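You operate a simulated robot arm through the tools that you are given. There is no shell and no other tool. Be economical: measure what you need, move in short steps, check, and stop when the job is done.

Carry out the task below with a simulated two-armed robot. There is one attempt and no reset: what you move stays moved.

TASK
Top the relish up with water into the neck of the jar, then close it.
Fine: pour from the enamel jug and put it back; wipe the rim with the damp cloth, put the cloth back and screw the band on. Set down upright: enamel jug.

The check looks at the end state, three seconds after you hand in, the way a careful person would. Anything else that was tipped, shoved, dropped, spilled or broken makes it a failure. Flat cloth is picked up by pressing the open fingertips on it (5 to 10 N) and closing them slowly along it; thin cloth reads only 2 to 8 mm in the jaws.

THE ROBOT
Two 7-joint arms with two-finger parallel grippers on one trunk, on a base that drives. Base frame: it is fixed to the floor where the robot stands at the start and does not move with it; the origin is under the middle of the robot, x ahead of it, y to its left, z up. Units: mm, rad, N and s.
The left shoulder is at the start at [70, 163, 1145], the right one opposite. With the tool pointing down near the work surface each hand reaches from about 380 to 880 mm from the robot's upright axis, wherever it stands, measured 20 degrees to its own side. Payload 3.43 kg a hand.
Tool frame (each hand has its own): the origin (TCP) lies between the finger pads and is the grasp point; the fingertips stand 34 mm ahead of it; z points along the fingers, y is the line along which they close. The gripper opens to 128 mm. The fingers are 24 mm wide and 12 mm thick; the gripper's body (48 by 130 mm) begins 96 mm behind the TCP.
Orientation is told as [roll, pitch, yaw] about the base's x, y, z axes, in that order, counted from this pose: with the fingers straight down and closing along the base's y, the tool's x points along the base's -x, its y along +y and its z along -z.

THE INTERFACE
- The arms move only by the tool send_rows. It takes "left_commands", "right_commands" or both (then of equal length, played together; a hand with none holds still); each is a list of rows, each a list of 7 numbers: the shift along the base's x, y, z in units of 200 mm (1.0 is 200 mm), then the turn, a rotation vector about the base's x, y, z in units of 90 degrees (1.0 is 90 degrees), then the closure, from 0 (fully open) to 1 (shut). In form: [[x, y, z, ax, ay, az, grip], ...]. A call has 1 to 12 rows; each row is the pose to reach, as a shift and turn from the pose commanded when the call began. A call with a number of a shift or a turn outside -1 to 1 is refused whole. Each row takes 0.2 s and may step no farther than 50 mm and 0.15 rad from the row before; otherwise, or with a gripper value out of range, the whole call is refused. A pose out of reach is approached as far as the arm can. The call stops where the force on the tool passes 90 N (or 10 N more than at its start, if that is more) or the arm is blocked; 0.2 s more then pass. Each finger travels about 153 mm/s and halts on what it meets, pressing with about 43 N; the grip force reading is that of the motor and also rises with nothing between the fingers. The clock runs only during rows and for 0.2 s after the last one: add rows that repeat a pose to give the fingers time. It gives the time, the measured TCP pose, the force on the tool (base axes), the opening and the grip force at its end, in the units of the frame above (readings bear some noise), with the torque about the TCP (base axes, N m) and any sound that the robot's microphone picked up.
- Cameras (640 x 400 px; columns grow to the right, rows downward): "scene" is now at [139.5, 7.3, 1370.9]; the picture's right is [-0.10, -1.00, 0.00], its down [-0.60, 0.06, -0.80] and it looks along [0.79, -0.08, -0.60] (base axes); focal length 214 px, centre (320, 200). "left" rides on the left gripper at [76, 11, -160] in its tool frame; the picture's right is [-0.15, 0.99, 0.00], its down [-0.88, -0.13, -0.46] and it looks along [-0.45, -0.07, 0.89] (tool axes); focal length 234 px, centre (320, 200). "right" rides on the right gripper at [76, -11, -160] in its tool frame; the picture's right is [0.15, 0.99, 0.00], its down [-0.88, 0.13, -0.46] and it looks along [-0.45, 0.07, 0.89] (tool axes); focal length 234 px, centre (320, 200). There is no depth. A picture from a camera that has moved, and an enlarged one, comes with that camera's place and axes in the base frame and with its lens. The place of the scene camera against the robot may be out by one fixed shift of up to 25 mm in any direction.
- capture(camera): a new picture of that camera. The clock stands still meanwhile.
- lift_body(by): slides the trunk up (or, below 0, down) by that many mm; the arms and the scene camera ride with it, the base frame stays. It gives what a move gives, with no picture.
- roll_base(legs): drives the robot by 1 to 6 legs, each [ahead, left, turn to the left] in mm, mm and rad, along the robot's own axes; the way and the turn of a leg run together, so that a leg with both is an arc; at most 1500 mm and 3.142 rad a leg. The arms and the cameras ride along, it lands a little off, and it stops where it bumps. It gives what a move gives.
- pan_tilt(pan, tilt): turns the head with the scene camera to pan (to the left, within 1.501 rad either way) and tilt (down, from -0.506 to 1.204), counted from straight ahead of the robot. It gives what a move gives.
- close_up(camera, box): a new picture of the part [left, top, right, bottom] of that camera's present view, enlarged. The clock stands still meanwhile.
- hand_in(): hands the job in; it is judged then, once.

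Work in short steps. Places have to be worked out from the pictures, the camera data and where the tool is seen: move nearer, look again, correct. Check each grasp and each placing, and mend what went wrong. You have 120 turns and 100 pictures in all, those below and enlarged ones among them. Open the grippers and draw the arms clear of the work before you hand the job in, unless the task says otherwise; then end with one line.

The tools are called as a command line: name --argument value ..., lists and objects as JSON in quotes. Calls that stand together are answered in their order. send_rows: Moves the arms, as the interface text tells. Its arguments: {"type":"object","properties":{"left_commands":{"type":"array","items":{"type":"array","items":{"type":"number"}}},"right_commands":{"type":"array","items":{"type":"array","items":{"type":"number"}}}},"required":[]} The other tools are called the same way: lift_body (by) slides the trunk up or down; roll_base (legs) drives the base; pan_tilt (pan, tilt) turns the head that bears the scene camera; capture (camera) takes a picture; close_up (camera, box) takes an enlarged picture of a part of a camera's view; hand_in () hands the job in.

At the start:

```text
t: 0.0
left_eef_pos: [600.5, 195.6, 1202.2]
left_ee_rot: [0.001, 0.001, 0.0]
left_wrist_force: [0.0, 0.9, -0.1]
left_ft_torque: [0.01, -0.04, -0.01]
left_gripper_width: 128.2
left_finger_force: 0.0
right_eef_pos: [449.5, -263.4, 1210.2]
right_ee_rot: [0.0, -0.001, 0.001]
right_wrist_force: [0.0, -0.3, 0.1]
right_ft_torque: [0.01, -0.02, -0.03]
right_gripper_width: 128.0
right_finger_force: 0.1
trunk travel left (down, up): [-625.0, 315.0]
robot x, y, heading: [0.3, 0.4, 0.003]
head pan, tilt: [-0.099, 0.649]
```

scene: 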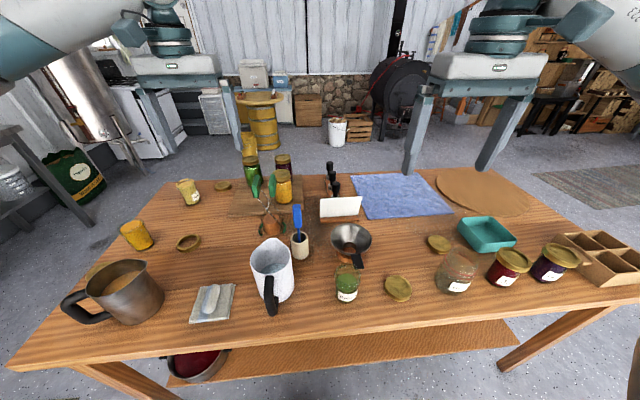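
right: 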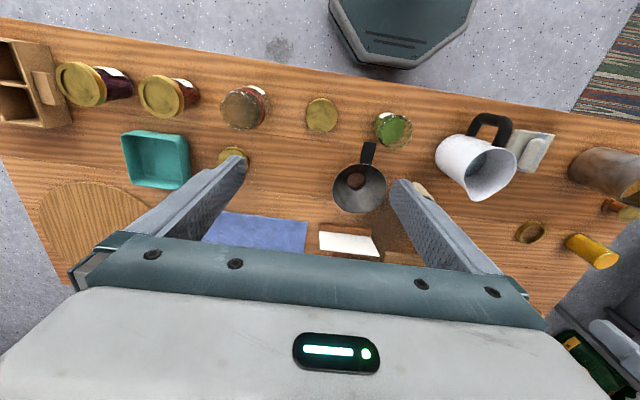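
left: 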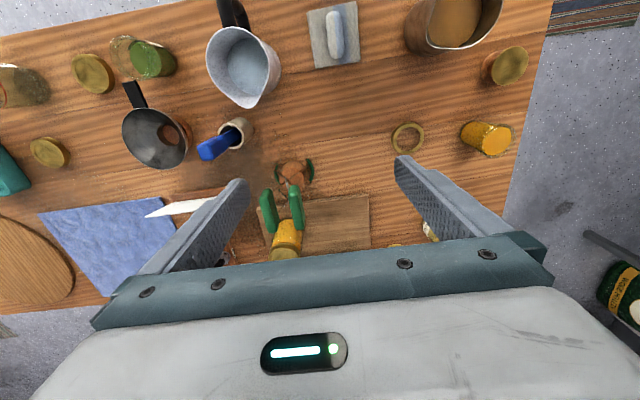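

I see a table with several jars, an enamel jug, a grey cloth with a pebble-like thing, and lids. I'll look closer at the middle of the table to identify the relish jar and its band.

close_up --camera "scene" --box '[180, 200, 420, 350]'

close_up --camera "scene" --box '[400, 200, 640, 350]'

close_up --camera "scene" --box '[60, 150, 300, 300]'

close_up --camera "left" --box '[0, 0, 320, 200]'

```text
2.67 times, centred on (300, 275) of scene
camera zoom: at [139.5, 7.3, 1370.9], right [-0.1, -1.0, 0.0], down [-0.6, 0.06, -0.8], along [0.79, -0.08, -0.6], focal length 572 px, centre (373, 0)
```

zoom: 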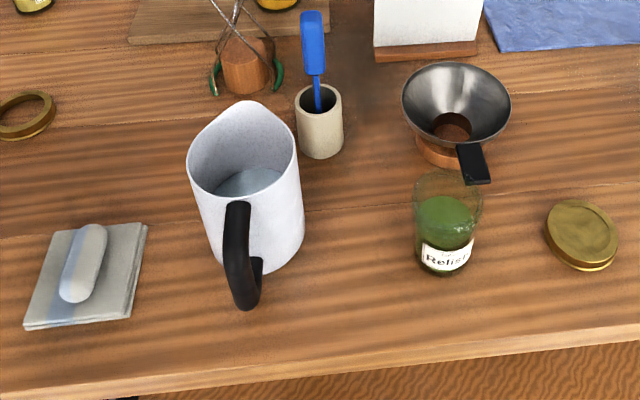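

```text
2.67 times, centred on (520, 275) of scene
camera zoom: at [139.5, 7.3, 1370.9], right [-0.1, -1.0, 0.0], down [-0.6, 0.06, -0.8], along [0.79, -0.08, -0.6], focal length 572 px, centre (-213, 0)
```

zoom: 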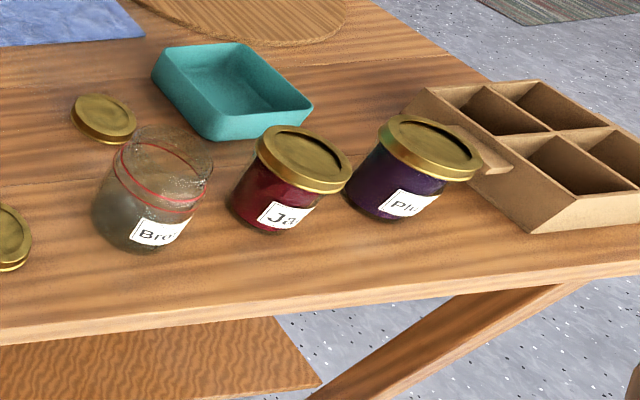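

```text
2.67 times, centred on (180, 225) of scene
camera zoom: at [139.5, 7.3, 1370.9], right [-0.1, -1.0, 0.0], down [-0.6, 0.06, -0.8], along [0.79, -0.08, -0.6], focal length 572 px, centre (693, 133)
```

zoom: 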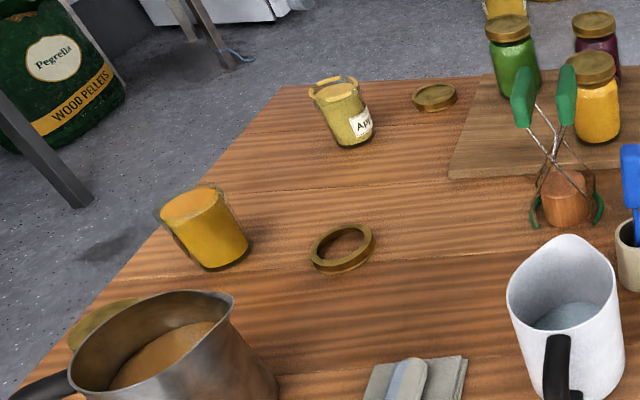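

```text
2.00 times, centred on (160, 100) of left
camera zoom: at [525.6, 205.9, 1362.0], right [0.15, 0.99, 0.0], down [0.88, -0.13, 0.46], along [0.45, -0.07, -0.89], focal length 468 px, centre (640, 400)
```

zoom: 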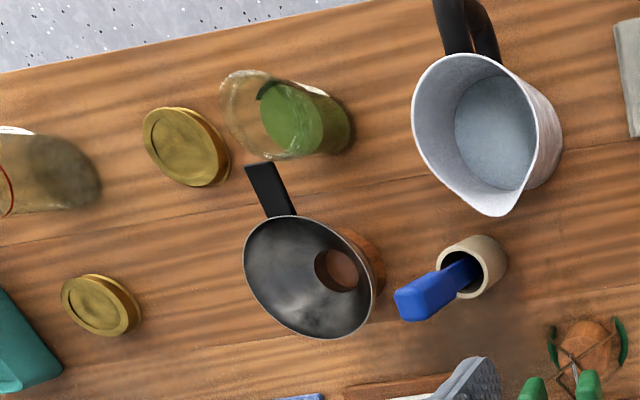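

The relish jar (green, open) is near (442,-112), the lid to its right, the jug near y≈+40 with its handle toward me. I'll drive back about 220 mm to make room for a forward-pointing grasp on the jug's handle.

roll_base --legs '[[-220, 0, 0]]'

close_up --camera "scene" --box '[240, 120, 440, 245]'

capture --camera "left"

capture --camera "right"

```text
t: 1.7
left_eef_pos: [383.1, 194.2, 1201.2]
left_ee_rot: [0.001, 0.001, 0.001]
left_wrist_force: [-0.2, -0.4, -0.2]
left_ft_torque: [0.04, 0.02, 0.04]
left_gripper_width: 128.1
left_finger_force: 0.1
right_eef_pos: [230.3, -262.4, 1209.4]
right_ee_rot: [0.0, 0.0, 0.001]
right_wrist_force: [-0.1, 0.4, -0.4]
right_ft_torque: [0.0, -0.01, 0.02]
right_gripper_width: 127.9
right_finger_force: 0.0
trunk travel left (down, up): [-625.0, 315.0]
robot x, y, heading: [-218.2, 1.7, -0.005]
head pan, tilt: [-0.099, 0.649]
```

```text
3.20 times, centred on (340, 182) of scene
camera zoom: at [-79.9, 7.3, 1370.8], right [-0.1, -1.0, 0.0], down [-0.6, 0.06, -0.8], along [0.79, -0.08, -0.6], focal length 686 px, centre (256, 256)
```

zoom: 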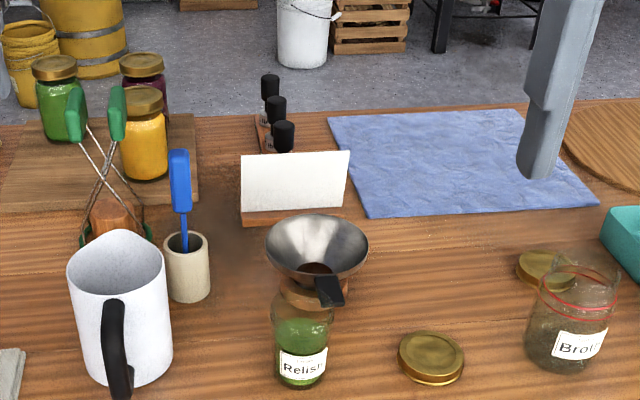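

```text
91 pictures are left
camera left: at [306.3, 205.8, 1361.8], right [0.15, 0.99, 0.0], down [0.88, -0.13, 0.46], along [0.45, -0.07, -0.89], focal length 234 px, centre (320, 200)
```

left: 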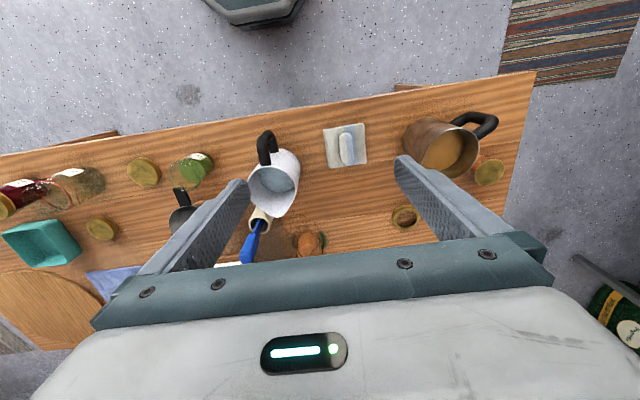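

```text
90 pictures are left
camera right: at [156.4, -273.8, 1369.9], right [-0.15, 0.99, 0.0], down [0.88, 0.13, 0.46], along [0.45, 0.07, -0.89], focal length 234 px, centre (320, 200)
```

right: 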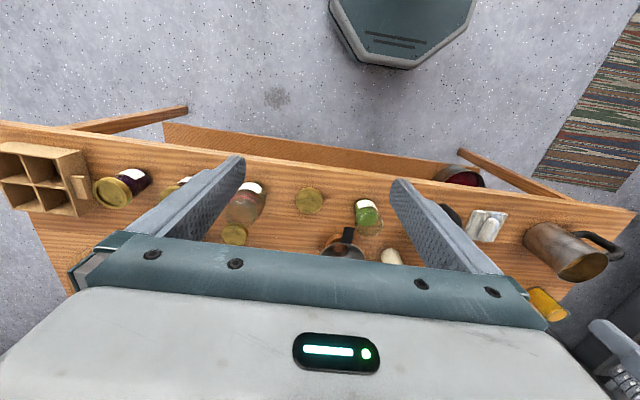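

Estimates: jug centred near (497,80), about 140 tall, handle outer bar near x≈410, z 830–915. I'll bring the left hand to a forward-tilted viewing pose behind the handle.

send_rows --left_commands '[[-0.04, -0.06, -0.09, 0, -0.061, 0, 0], [-0.08, -0.12, -0.18, 0, -0.122, 0, 0], [-0.12, -0.18, -0.27, 0, -0.183, 0, 0], [-0.16, -0.24, -0.36, 0, -0.244, 0, 0], [-0.2, -0.29, -0.45, 0, -0.305, 0, 0], [-0.24, -0.35, -0.54, 0, -0.366, 0, 0], [-0.28, -0.41, -0.63, 0, -0.427, 0, 0], [-0.32, -0.47, -0.72, 0, -0.488, 0, 0], [-0.36, -0.53, -0.81, 0, -0.549, 0, 0], [-0.4, -0.585, -0.9, 0, -0.611, 0, 0], [-0.4, -0.585, -0.9, 0, -0.611, 0, 0]]'

capture --camera "left"

capture --camera "scene"

```text
t: 4.1
left_eef_pos: [307.4, 73.7, 1022.6]
left_ee_rot: [0.0, -0.957, 0.003]
left_wrist_force: [-0.2, -0.3, 1.2]
left_ft_torque: [0.03, -0.01, 0.01]
left_gripper_width: 128.0
left_finger_force: 0.1
left hand out of reach, approached as far as the arm can: row 10, 11
right_eef_pos: [230.5, -262.2, 1209.2]
right_ee_rot: [0.0, 0.0, 0.0]
right_wrist_force: [-0.8, -0.3, -0.2]
right_ft_torque: [-0.04, 0.0, -0.03]
right_gripper_width: 127.8
right_finger_force: 0.0
trunk travel left (down, up): [-625.0, 315.0]
robot x, y, heading: [-217.1, 3.5, 0.003]
head pan, tilt: [-0.099, 0.649]
```

```text
89 pictures are left
camera left: at [132.6, 85.0, 1052.1], right [0.08, 0.99, 0.12], down [0.13, -0.13, 0.98], along [0.99, -0.07, -0.14], focal length 234 px, centre (320, 200)
```

left: 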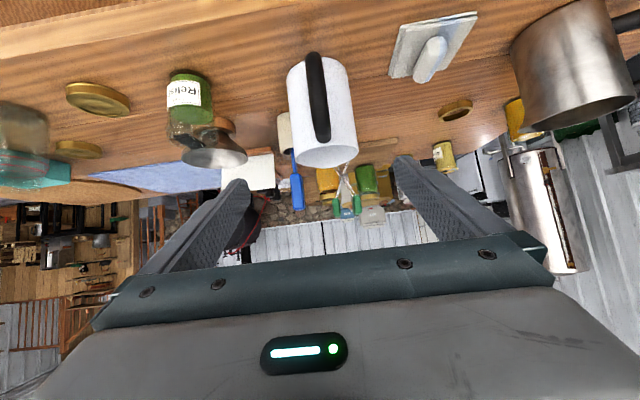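

```text
88 pictures are left
camera scene: at [-80.2, 7.9, 1370.9], right [-0.1, -1.0, 0.0], down [-0.6, 0.06, -0.8], along [0.79, -0.08, -0.6], focal length 214 px, centre (320, 200)
```

scene: 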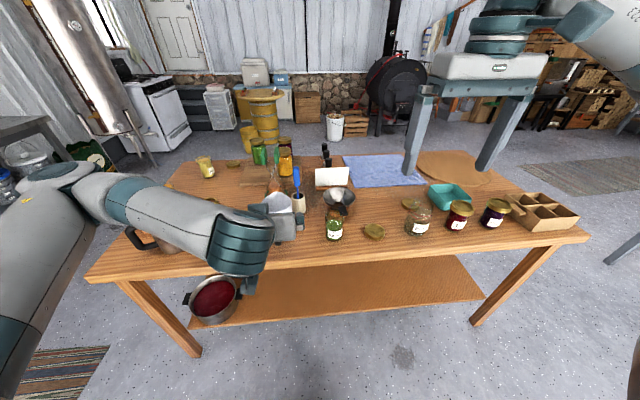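

The handle bar is about y=77, x≈412, z 835–930. I'll approach to just behind it, narrowing the fingers somewhat, then look.

send_rows --left_commands '[[0.05, 0, -0.1, 0, 0, 0, 0.1], [0.1, 0, -0.2, 0, 0, 0, 0.2], [0.15, 0, -0.3, 0, 0, 0, 0.3], [0.22, 0, -0.4, 0, 0, 0, 0.4], [0.25, 0, -0.44, 0, 0, 0, 0.4], [0.25, 0, -0.44, 0, 0, 0, 0.4]]'

capture --camera "left"

```text
t: 5.5
left_eef_pos: [356.7, 73.5, 933.6]
left_ee_rot: [0.0, -0.961, 0.002]
left_wrist_force: [-0.1, 0.3, 1.0]
left_ft_torque: [0.03, -0.01, 0.0]
left_gripper_width: 76.7
left_finger_force: 0.2
right_eef_pos: [230.5, -263.0, 1210.4]
right_ee_rot: [0.0, 0.003, 0.001]
right_wrist_force: [0.2, 0.5, 0.6]
right_ft_torque: [-0.01, -0.01, -0.03]
right_gripper_width: 128.2
right_finger_force: 0.0
trunk travel left (down, up): [-625.0, 315.0]
robot x, y, heading: [-219.3, 5.2, 0.001]
head pan, tilt: [-0.099, 0.649]
```

```text
87 pictures are left
camera left: at [183.0, 85.2, 963.3], right [0.08, 0.99, 0.12], down [0.13, -0.13, 0.98], along [0.99, -0.07, -0.14], focal length 234 px, centre (320, 200)
```

left: 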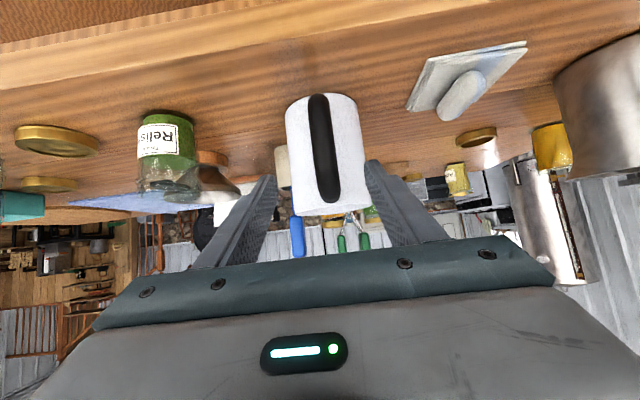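

Handle is centred between the fingers. Advancing so the TCP sits on the bar at z≈888, still open.

send_rows --left_commands '[[0.07, 0.005, -0.056, 0, 0, 0, 0.4], [0.14, 0.01, -0.112, 0, 0, 0, 0.4], [0.21, 0.015, -0.168, 0, 0, 0, 0.4], [0.28, 0.018, -0.225, 0, 0, 0, 0.4], [0.28, 0.018, -0.225, 0, 0, 0, 0.4]]'

capture --camera "left"

close_up --camera "scene" --box '[200, 160, 400, 285]'

```text
t: 6.7
left_eef_pos: [412.5, 77.4, 889.7]
left_ee_rot: [-0.001, -0.958, -0.001]
left_wrist_force: [-0.3, 0.1, 0.4]
left_ft_torque: [-0.04, 0.0, 0.0]
left_gripper_width: 76.9
left_finger_force: 0.0
right_eef_pos: [229.9, -262.8, 1208.6]
right_ee_rot: [0.0, 0.0, 0.001]
right_wrist_force: [-0.3, -0.4, -0.1]
right_ft_torque: [-0.04, -0.01, -0.01]
right_gripper_width: 128.1
right_finger_force: 0.1
trunk travel left (down, up): [-625.0, 315.0]
robot x, y, heading: [-216.0, -0.6, 0.005]
head pan, tilt: [-0.099, 0.649]
```

```text
86 pictures are left
camera left: at [239.2, 88.9, 918.9], right [0.08, 0.99, 0.12], down [0.13, -0.13, 0.98], along [0.99, -0.07, -0.14], focal length 234 px, centre (320, 200)
```

left: 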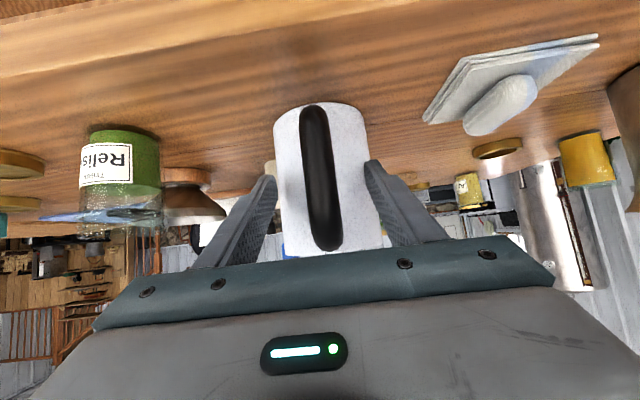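

```text
3.20 times, centred on (300, 222) of scene
camera zoom: at [-80.4, 7.2, 1370.9], right [-0.1, -1.0, 0.0], down [-0.6, 0.06, -0.8], along [0.79, -0.08, -0.6], focal length 686 px, centre (384, 128)
```

zoom: 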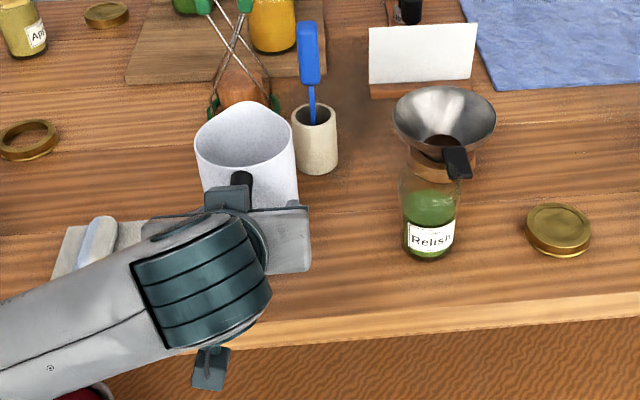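

TCP is on the handle by triangulation. Closing the grip.

send_rows --left_commands '[[0, 0, 0, 0, 0, 0, 0.6], [0, 0, 0, 0, 0, 0, 0.75], [0, 0, 0, 0, 0, 0, 0.85], [0, 0, 0, 0, 0, 0, 1.0], [0, 0, 0, 0, 0, 0, 1.0], [0, 0, 0, 0, 0, 0, 1.0]]'

capture --camera "left"

```text
t: 8.1
left_eef_pos: [413.7, 77.3, 889.4]
left_ee_rot: [-0.001, -0.961, 0.0]
left_wrist_force: [-2.0, -0.3, 0.3]
left_ft_torque: [-0.01, -0.1, -0.01]
left_gripper_width: 21.8
left_finger_force: 43.0
right_eef_pos: [229.8, -263.9, 1209.4]
right_ee_rot: [0.001, 0.0, 0.0]
right_wrist_force: [-0.4, -0.5, -0.4]
right_ft_torque: [-0.02, 0.0, 0.01]
right_gripper_width: 127.8
right_finger_force: 0.1
trunk travel left (down, up): [-625.0, 315.0]
robot x, y, heading: [-222.1, -0.7, 0.003]
head pan, tilt: [-0.099, 0.649]
```

```text
84 pictures are left
camera left: at [238.9, 88.8, 919.0], right [0.08, 0.99, 0.12], down [0.13, -0.13, 0.98], along [0.99, -0.07, -0.14], focal length 234 px, centre (320, 200)
```

left: 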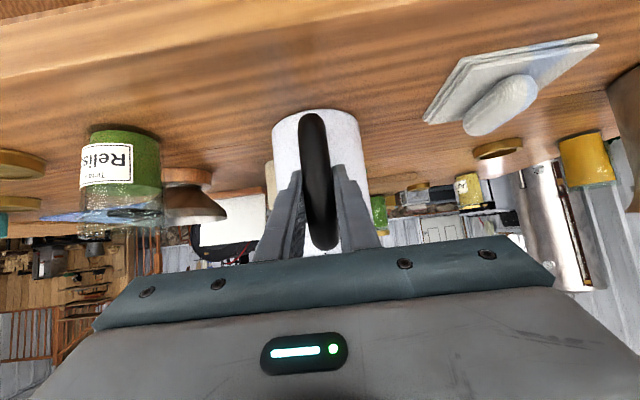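

Grip is solid at 21.8 mm with 43 N. Lifting slowly by 60 mm to check for slip.

send_rows --left_commands '[[0, 0, 0.05, 0, 0, 0, 1], [0, 0, 0.1, 0, 0, 0, 1], [0, 0, 0.2, 0, 0, 0, 1], [0, 0, 0.3, 0, 0, 0, 1], [0, 0, 0.3, 0, 0, 0, 1]]'

capture --camera "left"

capture --camera "scene"

```text
t: 9.3
left_eef_pos: [413.6, 78.6, 948.6]
left_ee_rot: [0.0, -0.96, -0.001]
left_wrist_force: [-0.4, -0.6, -5.4]
left_ft_torque: [0.02, 0.37, -0.05]
left_gripper_width: 21.5
left_finger_force: 43.0
right_eef_pos: [231.8, -261.8, 1209.0]
right_ee_rot: [0.0, 0.001, -0.001]
right_wrist_force: [0.1, -0.2, 0.4]
right_ft_torque: [0.0, -0.02, 0.03]
right_gripper_width: 127.8
right_finger_force: 0.1
trunk travel left (down, up): [-625.0, 315.0]
robot x, y, heading: [-219.2, 1.2, 0.003]
head pan, tilt: [-0.099, 0.649]
```

```text
83 pictures are left
camera left: at [238.7, 89.6, 978.6], right [0.08, 0.99, 0.12], down [0.13, -0.13, 0.98], along [0.99, -0.07, -0.14], focal length 234 px, centre (320, 200)
```

left: 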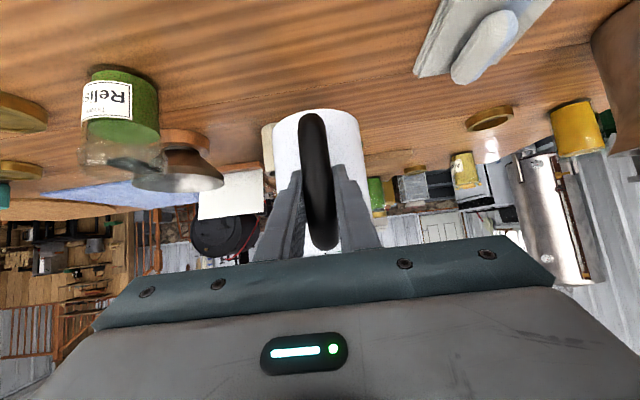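

```text
82 pictures are left
camera scene: at [-79.3, 7.6, 1370.8], right [-0.1, -1.0, 0.0], down [-0.6, 0.06, -0.8], along [0.79, -0.08, -0.6], focal length 214 px, centre (320, 200)
```

scene: 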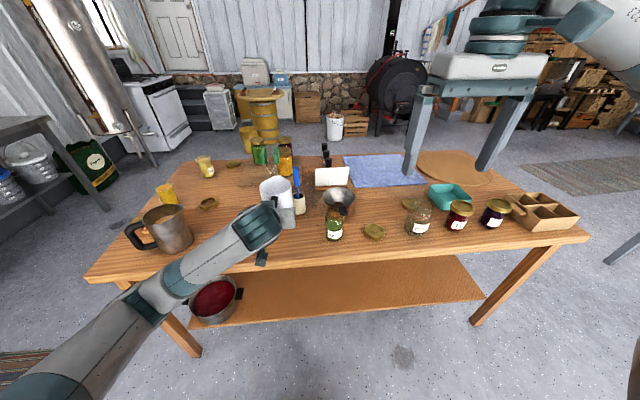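

The jug is held firmly and weighs about 0.55 kg. I'll raise it, then carry it so the spout comes over the relish jar with the jug yawed 45° clockwise.

send_rows --left_commands '[[0, 0, 0.1, 0, 0, 0, 1], [0, 0, 0.22, 0, 0, 0, 1], [0, 0, 0.35, 0, 0, 0, 1], [-0.03, -0.05, 0.38, 0, 0, -0.055, 1], [-0.08, -0.12, 0.38, 0, 0, -0.12, 1], [-0.13, -0.19, 0.38, 0, 0, -0.19, 1], [-0.18, -0.26, 0.38, 0, 0, -0.26, 1], [-0.23, -0.33, 0.38, 0, 0, -0.33, 1], [-0.28, -0.4, 0.38, 0, 0, -0.4, 1], [-0.31, -0.45, 0.38, 0, 0, -0.46, 1], [-0.33, -0.48, 0.38, 0, 0, -0.5, 1], [-0.33, -0.48, 0.38, 0, 0, -0.5, 1]]'

capture --camera "scene"

capture --camera "right"

```text
t: 11.9
left_eef_pos: [347.6, -19.0, 1025.4]
left_ee_rot: [0.0, -0.958, -0.786]
left_wrist_force: [0.7, 0.0, -5.3]
left_ft_torque: [0.31, 0.28, 0.03]
left_gripper_width: 21.6
left_finger_force: 43.1
right_eef_pos: [231.4, -261.8, 1209.9]
right_ee_rot: [0.001, 0.0, 0.0]
right_wrist_force: [-0.2, 0.1, 0.4]
right_ft_torque: [-0.01, -0.01, 0.0]
right_gripper_width: 127.9
right_finger_force: 0.1
trunk travel left (down, up): [-625.0, 315.0]
robot x, y, heading: [-217.5, 0.7, -0.004]
head pan, tilt: [-0.099, 0.649]
```

```text
81 pictures are left
camera scene: at [-79.6, 7.1, 1370.8], right [-0.1, -1.0, 0.0], down [-0.6, 0.06, -0.8], along [0.79, -0.08, -0.6], focal length 214 px, centre (320, 200)
```

scene: 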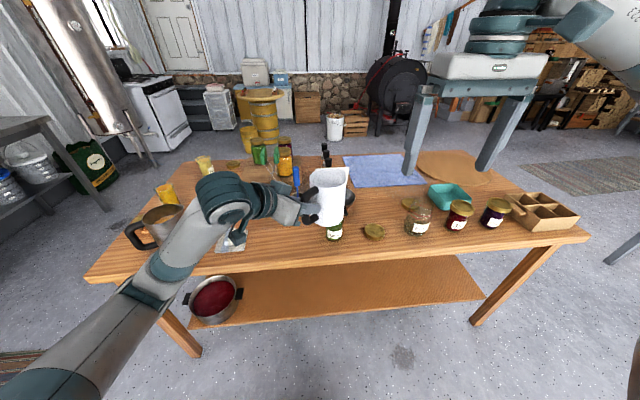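

```text
80 pictures are left
camera right: at [156.7, -274.0, 1369.7], right [-0.15, 0.99, 0.0], down [0.88, 0.13, 0.46], along [0.45, 0.07, -0.89], focal length 234 px, centre (320, 200)
```

right: 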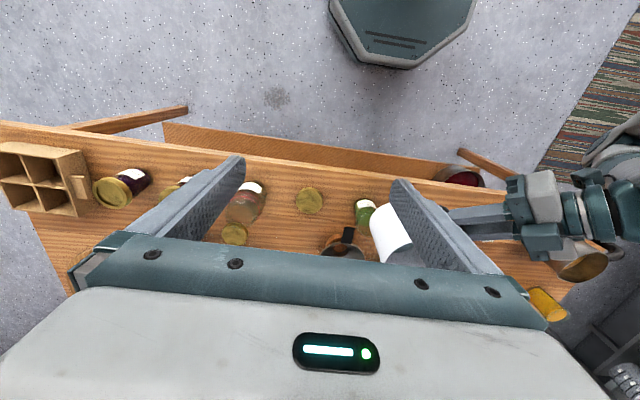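

Jug is over the jar as planned, but the scene camera's view of the jar is blocked. I'll bring the right hand's camera to look at the jar from the right rear side.

send_rows --right_commands '[[0, 0, -0.1, 0, -0.08, 0, 0], [0, 0, -0.2, 0, -0.16, 0, 0], [0, 0, -0.3, 0, -0.24, 0, 0], [0, 0, -0.4, 0, -0.32, 0, 0], [0, 0, -0.5, 0, -0.4, 0, 0], [0, 0, -0.6, 0, -0.48, 0, 0], [0, 0, -0.7, 0, -0.55, 0, 0], [0, 0, -0.8, 0, -0.611, 0, 0]]'

send_rows --right_commands '[[0.06, 0, -0.03, 0, 0, 0.08, 0], [0.12, 0, -0.06, 0, 0, 0.16, 0], [0.18, -0.01, -0.1, 0, 0, 0.24, 0], [0.24, -0.02, -0.14, 0, 0, 0.32, 0], [0.3, -0.03, -0.18, 0, 0, 0.4, 0], [0.35, -0.03, -0.22, 0, 0, 0.48, 0], [0.38, -0.04, -0.22, 0, 0, 0.555, 0]]'

capture --camera "right"

```text
t: 13.7
left_eef_pos: [348.2, -19.3, 1025.1]
left_ee_rot: [-0.001, -0.96, -0.786]
left_wrist_force: [0.1, 0.0, -5.8]
left_ft_torque: [0.29, 0.27, 0.0]
left_gripper_width: 21.9
left_finger_force: 42.4
right_eef_pos: [344.1, -276.8, 1087.4]
right_ee_rot: [0.002, -0.958, -0.001]
right_wrist_force: [0.7, -0.3, 0.4]
right_ft_torque: [0.04, 0.0, 0.03]
right_gripper_width: 128.3
right_finger_force: 0.1
right hand out of reach, approached as far as the arm can: row 5, 6, 7, 8
trunk travel left (down, up): [-625.0, 315.0]
robot x, y, heading: [-219.7, 1.1, -0.004]
head pan, tilt: [-0.099, 0.649]
```

```text
t: 15.3
left_eef_pos: [347.2, -18.2, 1025.3]
left_ee_rot: [0.001, -0.959, -0.785]
left_wrist_force: [-0.1, 0.0, -5.6]
left_ft_torque: [0.34, 0.27, -0.01]
left_gripper_width: 21.7
left_finger_force: 43.3
right_eef_pos: [408.3, -265.7, 1046.0]
right_ee_rot: [-0.004, -0.957, 0.746]
right_wrist_force: [-0.7, 0.7, -0.2]
right_ft_torque: [0.0, -0.01, 0.0]
right_gripper_width: 127.9
right_finger_force: 0.0
right hand out of reach, approached as far as the arm can: row 6, 7
trunk travel left (down, up): [-625.0, 315.0]
robot x, y, heading: [-220.6, -1.1, 0.005]
head pan, tilt: [-0.099, 0.649]
```

```text
79 pictures are left
camera right: at [289.0, -391.8, 1076.4], right [-0.73, 0.67, -0.12], down [0.01, 0.19, 0.98], along [0.68, 0.72, -0.14], focal length 234 px, centre (320, 200)
```

right: 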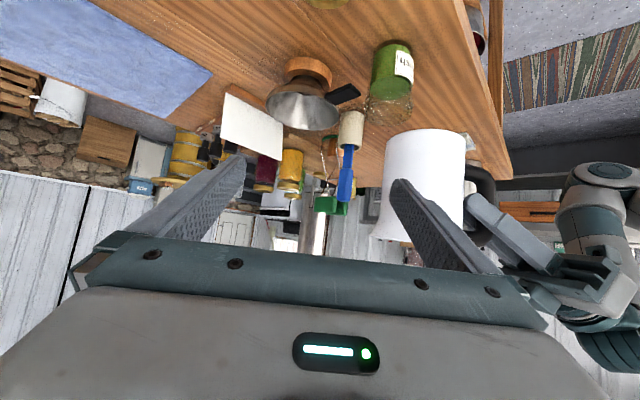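

The right camera sees jar and jug well; jar ≈ (443,-110), rim ≈ z 893. Close-up for a baseline of the fill level.

close_up --camera "right" --box '[320, 20, 480, 120]'

```text
4.00 times, centred on (400, 70) of right
camera zoom: at [289.0, -391.8, 1076.4], right [-0.73, 0.67, -0.12], down [0.01, 0.19, 0.98], along [0.68, 0.72, -0.14], focal length 937 px, centre (0, 720)
```

zoom: 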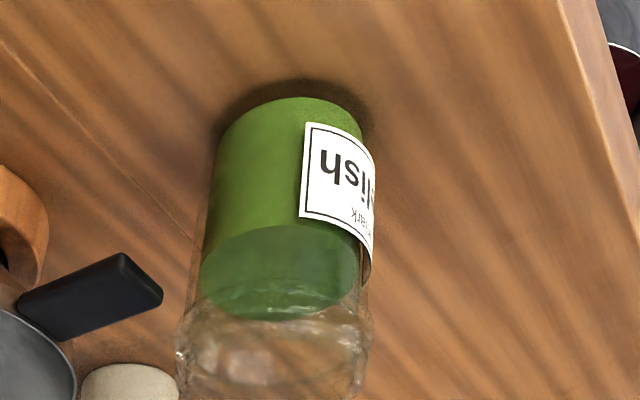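

I'll zoom in on the label, which has a second line of text that may state a fill mark.

close_up --camera "right" --box '[380, 40, 428, 70]'

close_up --camera "right" --box '[360, 85, 424, 125]'

```text
13.33 times, centred on (404, 55) of right
camera zoom: at [289.0, -391.8, 1076.4], right [-0.73, 0.67, -0.12], down [0.01, 0.19, 0.98], along [0.68, 0.72, -0.14], focal length 3122 px, centre (-800, 2133)
```

zoom: 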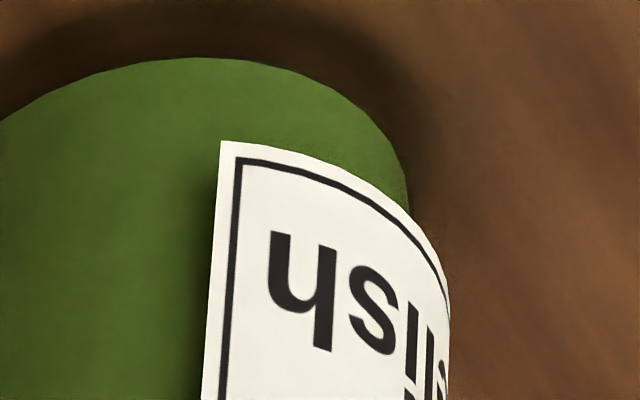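

```text
10.00 times, centred on (392, 105) of right
camera zoom: at [289.0, -391.8, 1076.4], right [-0.73, 0.67, -0.12], down [0.01, 0.19, 0.98], along [0.68, 0.72, -0.14], focal length 2342 px, centre (-400, 1150)
```

zoom: 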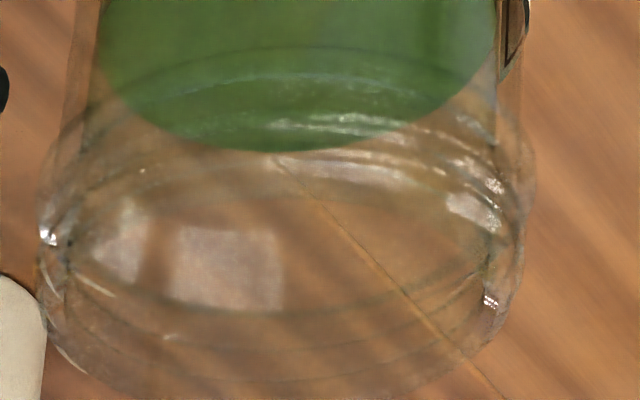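

Checking whether the label is visible to the scene camera for its upper line.

close_up --camera "scene" --box '[319, 218, 351, 248]'

```text
13.33 times, centred on (335, 233) of scene
camera zoom: at [-80.0, 6.7, 1370.9], right [-0.1, -0.99, 0.0], down [-0.6, 0.06, -0.8], along [0.79, -0.08, -0.6], focal length 2860 px, centre (120, -240)
```

zoom: 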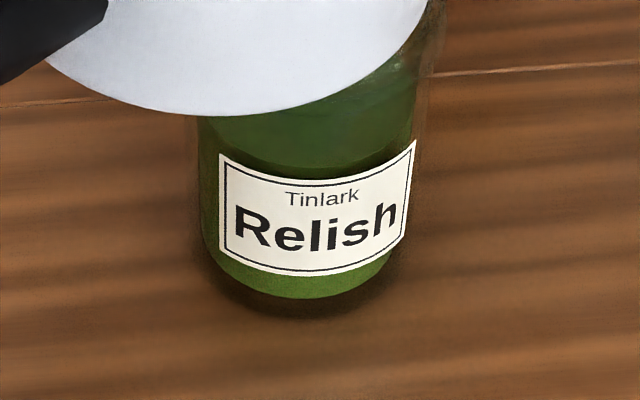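

Label reads "Tinlark Relish". Now tilting the jug 45° at height (below the expected pour threshold), then lowering so the spout is just above the jar's mouth.

send_rows --left_commands '[[0, 0, 0, 0.05, 0.05, 0, 1], [-0.005, 0.01, 0, 0.1, 0.1, 0, 1], [-0.01, 0.02, 0, 0.15, 0.15, 0, 1], [-0.015, 0.025, 0, 0.2, 0.2, 0, 1], [-0.02, 0.035, 0, 0.25, 0.25, 0, 1], [-0.03, 0.045, 0, 0.3, 0.3, 0, 1], [-0.035, 0.055, 0, 0.354, 0.354, 0, 1], [-0.035, 0.055, -0.1, 0.354, 0.354, 0, 1], [-0.035, 0.055, -0.2, 0.354, 0.354, 0, 1], [-0.035, 0.055, -0.2, 0.354, 0.354, 0, 1]]'

capture --camera "right"

close_up --camera "scene" --box '[260, 160, 420, 260]'

```text
t: 17.5
left_eef_pos: [340.6, -7.9, 984.1]
left_ee_rot: [0.0, -0.174, -0.786]
left_wrist_force: [0.4, -0.3, -5.8]
left_ft_torque: [0.14, 0.12, 0.0]
left_gripper_width: 21.4
left_finger_force: 42.5
right_eef_pos: [408.2, -266.6, 1047.1]
right_ee_rot: [-0.007, -0.958, 0.745]
right_wrist_force: [-0.6, -1.0, 0.2]
right_ft_torque: [0.02, -0.04, 0.01]
right_gripper_width: 127.9
right_finger_force: 0.0
trunk travel left (down, up): [-625.0, 315.0]
robot x, y, heading: [-217.1, -0.9, 0.0]
head pan, tilt: [-0.099, 0.649]
```

```text
74 pictures are left
camera right: at [289.0, -391.5, 1076.6], right [-0.73, 0.67, -0.12], down [0.01, 0.19, 0.98], along [0.68, 0.72, -0.14], focal length 234 px, centre (320, 200)
```

right: 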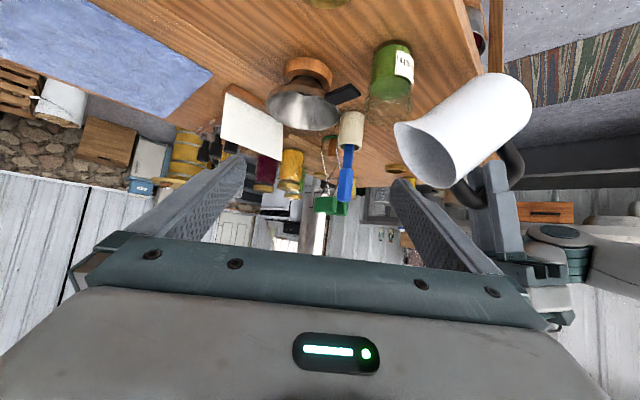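

```text
4.00 times, centred on (340, 210) of scene
camera zoom: at [-79.8, 7.1, 1370.8], right [-0.1, -0.99, 0.0], down [-0.6, 0.06, -0.8], along [0.79, -0.08, -0.6], focal length 858 px, centre (240, 160)
```

zoom: 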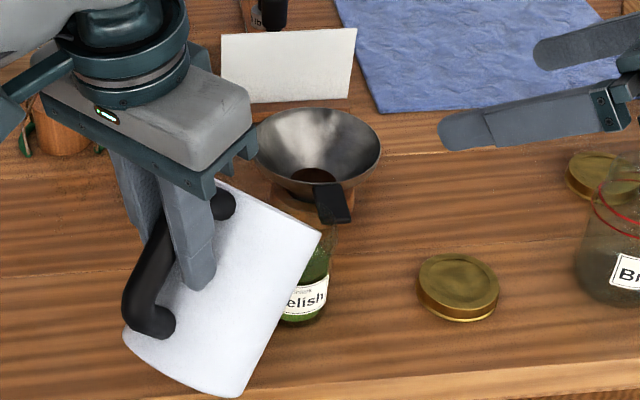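

The spout tip appears lower than I had modelled, already ≈15–25 mm above the rim. Zooming to check the tip against the rim.

close_up --camera "right" --box '[340, 40, 500, 140]'

```text
4.00 times, centred on (420, 90) of right
camera zoom: at [289.0, -391.5, 1076.6], right [-0.73, 0.67, -0.12], down [0.01, 0.19, 0.98], along [0.68, 0.72, -0.14], focal length 937 px, centre (-80, 640)
```

zoom: 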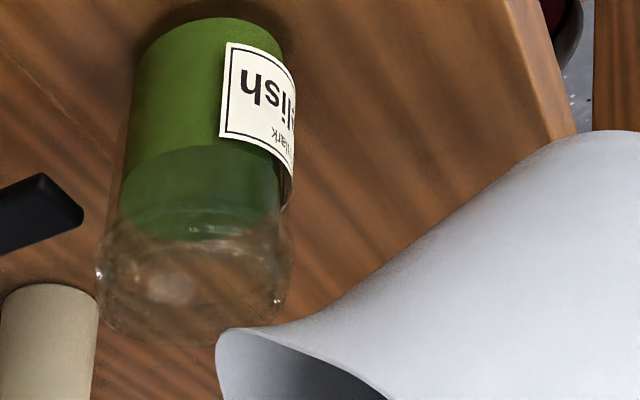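

Tip is over the mouth, about 12 mm toward my side of its centre. Tilting on to 55° with the tip held in place.

send_rows --left_commands '[[0.023, -0.023, 0.057, 0.039, 0.039, 0, 1], [0.049, -0.049, 0.11, 0.0786, 0.0786, 0, 1], [0.049, -0.049, 0.11, 0.0786, 0.0786, 0, 1], [0.049, -0.049, 0.11, 0.0786, 0.0786, 0, 1]]'

close_up --camera "right" --box '[340, 40, 500, 140]'

```text
t: 18.5
left_eef_pos: [350.4, -17.6, 1007.1]
left_ee_rot: [0.0, 0.003, -0.785]
left_wrist_force: [0.9, 0.1, -5.4]
left_ft_torque: [0.1, 0.11, -0.03]
left_gripper_width: 21.5
left_finger_force: 42.7
right_eef_pos: [407.9, -265.9, 1046.3]
right_ee_rot: [-0.006, -0.957, 0.745]
right_wrist_force: [0.5, -0.2, -0.2]
right_ft_torque: [-0.03, 0.02, -0.03]
right_gripper_width: 128.1
right_finger_force: 0.1
trunk travel left (down, up): [-625.0, 315.0]
robot x, y, heading: [-222.6, -0.4, 0.001]
head pan, tilt: [-0.099, 0.649]
```

```text
4.00 times, centred on (420, 90) of right
camera zoom: at [289.1, -391.7, 1076.4], right [-0.73, 0.67, -0.12], down [0.01, 0.19, 0.98], along [0.68, 0.72, -0.14], focal length 937 px, centre (-80, 640)
```

zoom: 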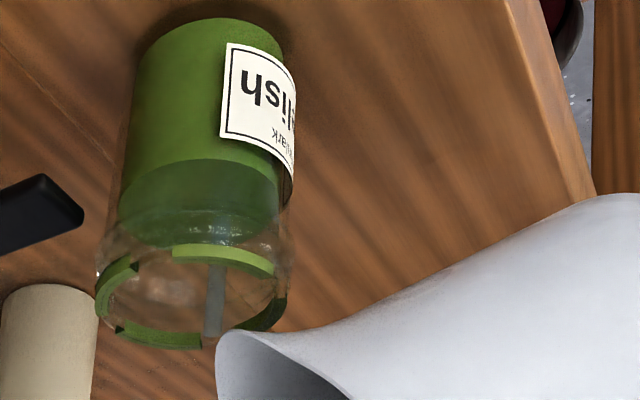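

Water is flowing in a stream into the jar (and relish smears now show on the rim). Holding this angle briefly.

send_rows --left_commands '[[0, 0, 0, 0, 0, 0, 1], [0, 0, 0, 0, 0, 0, 1], [0, 0, 0, 0, 0, 0, 1], [0, 0, 0, 0, 0, 0, 1]]'

close_up --camera "right" --box '[340, 40, 500, 140]'

```text
t: 19.5
left_eef_pos: [350.2, -16.1, 1007.2]
left_ee_rot: [0.0, 0.003, -0.785]
left_wrist_force: [0.5, 0.4, -4.7]
left_ft_torque: [0.1, 0.1, 0.0]
left_gripper_width: 21.6
left_finger_force: 42.9
right_eef_pos: [408.9, -265.2, 1044.8]
right_ee_rot: [-0.005, -0.957, 0.745]
right_wrist_force: [0.9, -0.3, -0.4]
right_ft_torque: [0.0, -0.02, 0.0]
right_gripper_width: 127.7
right_finger_force: 0.0
trunk travel left (down, up): [-625.0, 315.0]
robot x, y, heading: [-217.6, 1.4, -0.004]
head pan, tilt: [-0.099, 0.649]
```

```text
4.00 times, centred on (420, 90) of right
camera zoom: at [289.2, -391.4, 1076.5], right [-0.73, 0.67, -0.12], down [0.01, 0.19, 0.98], along [0.68, 0.72, -0.14], focal length 937 px, centre (-80, 640)
```

zoom: 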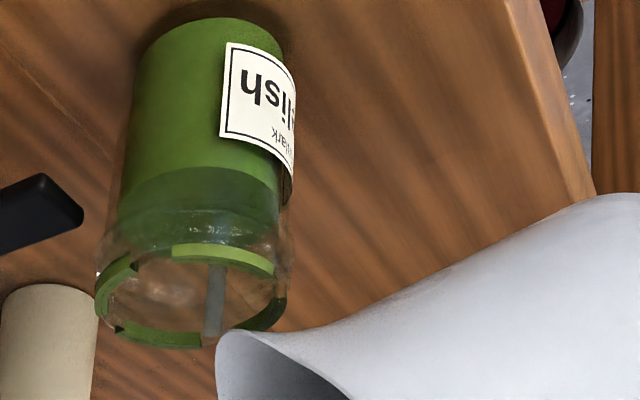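

Level is rising slowly and cleanly, roughly 3 mm/s. Holding longer.

send_rows --left_commands '[[0, 0, 0, 0, 0, 0, 1], [0, 0, 0, 0, 0, 0, 1], [0, 0, 0, 0, 0, 0, 1], [0, 0, 0, 0, 0, 0, 1], [0, 0, 0, 0, 0, 0, 1], [0, 0, 0, 0, 0, 0, 1], [0, 0, 0, 0, 0, 0, 1], [0, 0, 0, 0, 0, 0, 1], [0, 0, 0, 0, 0, 0, 1], [0, 0, 0, 0, 0, 0, 1]]'

close_up --camera "right" --box '[340, 40, 500, 140]'

```text
t: 21.7
left_eef_pos: [351.1, -17.2, 1007.7]
left_ee_rot: [0.0, 0.002, -0.785]
left_wrist_force: [-0.1, 0.2, -6.0]
left_ft_torque: [0.12, 0.11, -0.02]
left_gripper_width: 21.7
left_finger_force: 43.2
right_eef_pos: [408.4, -265.4, 1046.0]
right_ee_rot: [-0.004, -0.958, 0.744]
right_wrist_force: [-1.0, -0.2, 0.7]
right_ft_torque: [-0.01, 0.02, 0.03]
right_gripper_width: 128.2
right_finger_force: 0.2
trunk travel left (down, up): [-625.0, 315.0]
robot x, y, heading: [-219.4, 1.5, 0.0]
head pan, tilt: [-0.099, 0.649]
```

```text
4.00 times, centred on (420, 90) of right
camera zoom: at [289.2, -391.4, 1076.5], right [-0.73, 0.67, -0.12], down [0.01, 0.19, 0.98], along [0.68, 0.72, -0.14], focal length 937 px, centre (-80, 640)
```

zoom: 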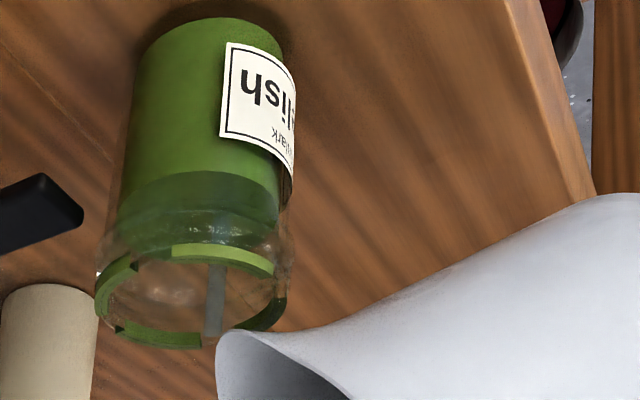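

Flow has slowed to a trickle. Tilting 3° more and holding.

send_rows --left_commands '[[0.017, -0.017, 0.031, 0.0236, 0.0236, 0, 1], [0.017, -0.017, 0.031, 0.0236, 0.0236, 0, 1], [0.017, -0.017, 0.031, 0.0236, 0.0236, 0, 1], [0.017, -0.017, 0.031, 0.0236, 0.0236, 0, 1], [0.017, -0.017, 0.031, 0.0236, 0.0236, 0, 1], [0.017, -0.017, 0.031, 0.0236, 0.0236, 0, 1], [0.017, -0.017, 0.031, 0.0236, 0.0236, 0, 1]]'

close_up --camera "right" --box '[340, 40, 500, 140]'

```text
t: 23.3
left_eef_pos: [353.5, -21.2, 1013.2]
left_ee_rot: [-0.001, 0.055, -0.785]
left_wrist_force: [1.1, 0.0, -5.5]
left_ft_torque: [0.08, 0.09, -0.04]
left_gripper_width: 21.1
left_finger_force: 42.7
right_eef_pos: [408.9, -265.6, 1045.9]
right_ee_rot: [-0.004, -0.958, 0.745]
right_wrist_force: [-0.7, 0.0, 0.6]
right_ft_torque: [-0.05, 0.01, 0.01]
right_gripper_width: 128.0
right_finger_force: 0.3
trunk travel left (down, up): [-625.0, 315.0]
robot x, y, heading: [-220.2, 2.7, -0.0]
head pan, tilt: [-0.099, 0.649]
```

```text
4.00 times, centred on (420, 90) of right
camera zoom: at [289.1, -391.3, 1076.6], right [-0.73, 0.67, -0.12], down [0.01, 0.19, 0.98], along [0.68, 0.72, -0.14], focal length 937 px, centre (-80, 640)
```

zoom: 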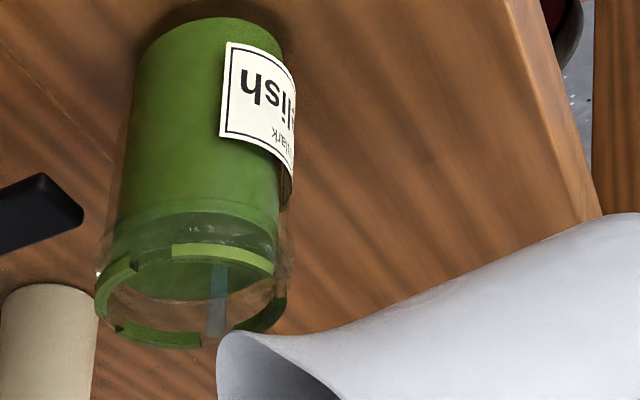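

Level rose well, now about 15 mm below the rim. One more short hold.

send_rows --left_commands '[[0, 0, 0, 0, 0, 0, 1], [0, 0, 0, 0, 0, 0, 1]]'

close_up --camera "right" --box '[356, 80, 420, 120]'

```text
t: 23.9
left_eef_pos: [353.7, -20.4, 1014.4]
left_ee_rot: [0.0, 0.054, -0.787]
left_wrist_force: [-0.1, -0.2, -4.6]
left_ft_torque: [0.07, 0.06, 0.01]
left_gripper_width: 21.5
left_finger_force: 43.3
right_eef_pos: [409.1, -266.4, 1045.1]
right_ee_rot: [-0.006, -0.958, 0.745]
right_wrist_force: [0.3, -0.7, 0.4]
right_ft_torque: [0.01, -0.02, 0.02]
right_gripper_width: 127.9
right_finger_force: 0.1
trunk travel left (down, up): [-625.0, 315.0]
robot x, y, heading: [-219.7, -1.3, 0.001]
head pan, tilt: [-0.099, 0.649]
```

```text
10.00 times, centred on (388, 100) of right
camera zoom: at [289.1, -391.4, 1076.5], right [-0.73, 0.67, -0.12], down [0.01, 0.19, 0.98], along [0.68, 0.72, -0.14], focal length 2342 px, centre (-360, 1200)
```

zoom: 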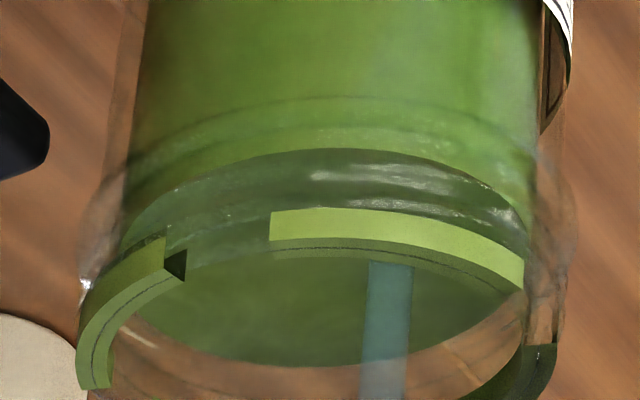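

The surface is past the neck beads, about 15 mm below the rim. One more beat of flow, then tilting the jug back to 45° over the jar.

send_rows --left_commands '[[0, 0, 0, 0, 0, 0, 1], [-0.033, 0.033, -0.07, -0.051, -0.051, 0, 1], [-0.066, 0.066, -0.141, -0.102, -0.102, 0, 1], [-0.066, 0.066, -0.141, -0.102, -0.102, 0, 1]]'

close_up --camera "right" --box '[356, 80, 420, 120]'

```text
t: 24.9
left_eef_pos: [340.2, -7.2, 985.7]
left_ee_rot: [0.0, -0.174, -0.786]
left_wrist_force: [-0.2, -0.2, -4.3]
left_ft_torque: [0.15, 0.13, -0.03]
left_gripper_width: 21.5
left_finger_force: 42.8
right_eef_pos: [409.3, -265.4, 1046.0]
right_ee_rot: [-0.005, -0.957, 0.743]
right_wrist_force: [-0.8, -0.4, -0.1]
right_ft_torque: [-0.01, -0.03, 0.0]
right_gripper_width: 127.9
right_finger_force: 0.1
trunk travel left (down, up): [-625.0, 315.0]
robot x, y, heading: [-221.1, 0.2, 0.001]
head pan, tilt: [-0.099, 0.649]
```

```text
10.00 times, centred on (388, 100) of right
camera zoom: at [289.2, -392.1, 1076.2], right [-0.73, 0.67, -0.12], down [0.01, 0.19, 0.98], along [0.68, 0.71, -0.14], focal length 2342 px, centre (-360, 1200)
```

zoom: 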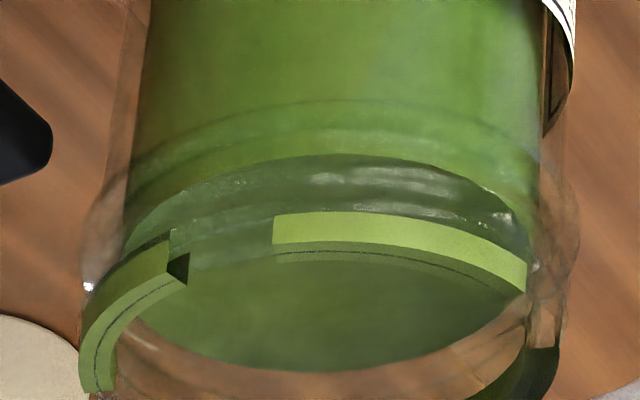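

The surface sits roughly mid-neck, ~14 mm below the rim. I'll add one short extra splash to bring it clearly into the neck.

send_rows --left_commands '[[0.037, -0.037, 0.076, 0.055, 0.055, 0, 1], [0.073, -0.073, 0.151, 0.11, 0.11, 0, 1], [0.073, -0.073, 0.151, 0.11, 0.11, 0, 1], [0.073, -0.073, 0.151, 0.11, 0.11, 0, 1], [0.037, -0.037, 0.076, 0.055, 0.055, 0, 1], [0, 0, 0, 0, 0, 0, 1], [0, 0, 0, 0, 0, 0, 1]]'

close_up --camera "right" --box '[356, 80, 420, 120]'

```text
t: 26.5
left_eef_pos: [342.0, -7.2, 985.7]
left_ee_rot: [-0.001, -0.173, -0.785]
left_wrist_force: [0.1, -0.2, -4.8]
left_ft_torque: [0.14, 0.16, -0.01]
left_gripper_width: 21.6
left_finger_force: 43.4
right_eef_pos: [409.5, -266.8, 1044.3]
right_ee_rot: [-0.003, -0.959, 0.744]
right_wrist_force: [0.5, -0.6, 0.5]
right_ft_torque: [-0.01, -0.01, 0.05]
right_gripper_width: 128.1
right_finger_force: 0.0
trunk travel left (down, up): [-625.0, 315.0]
robot x, y, heading: [-221.7, -2.4, -0.001]
head pan, tilt: [-0.099, 0.649]
```

```text
10.00 times, centred on (388, 100) of right
camera zoom: at [289.1, -392.4, 1076.2], right [-0.73, 0.67, -0.12], down [0.01, 0.19, 0.98], along [0.68, 0.71, -0.14], focal length 2342 px, centre (-360, 1200)
```

zoom: 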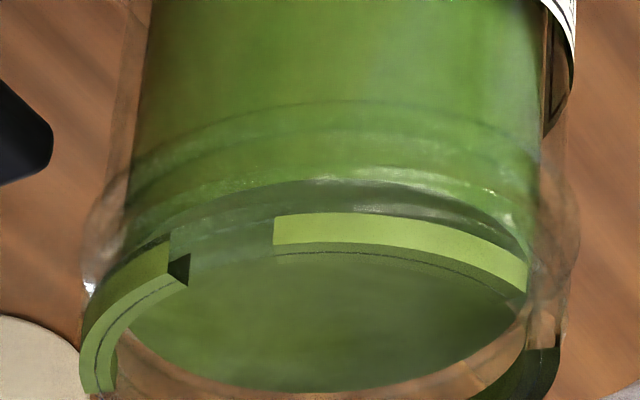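

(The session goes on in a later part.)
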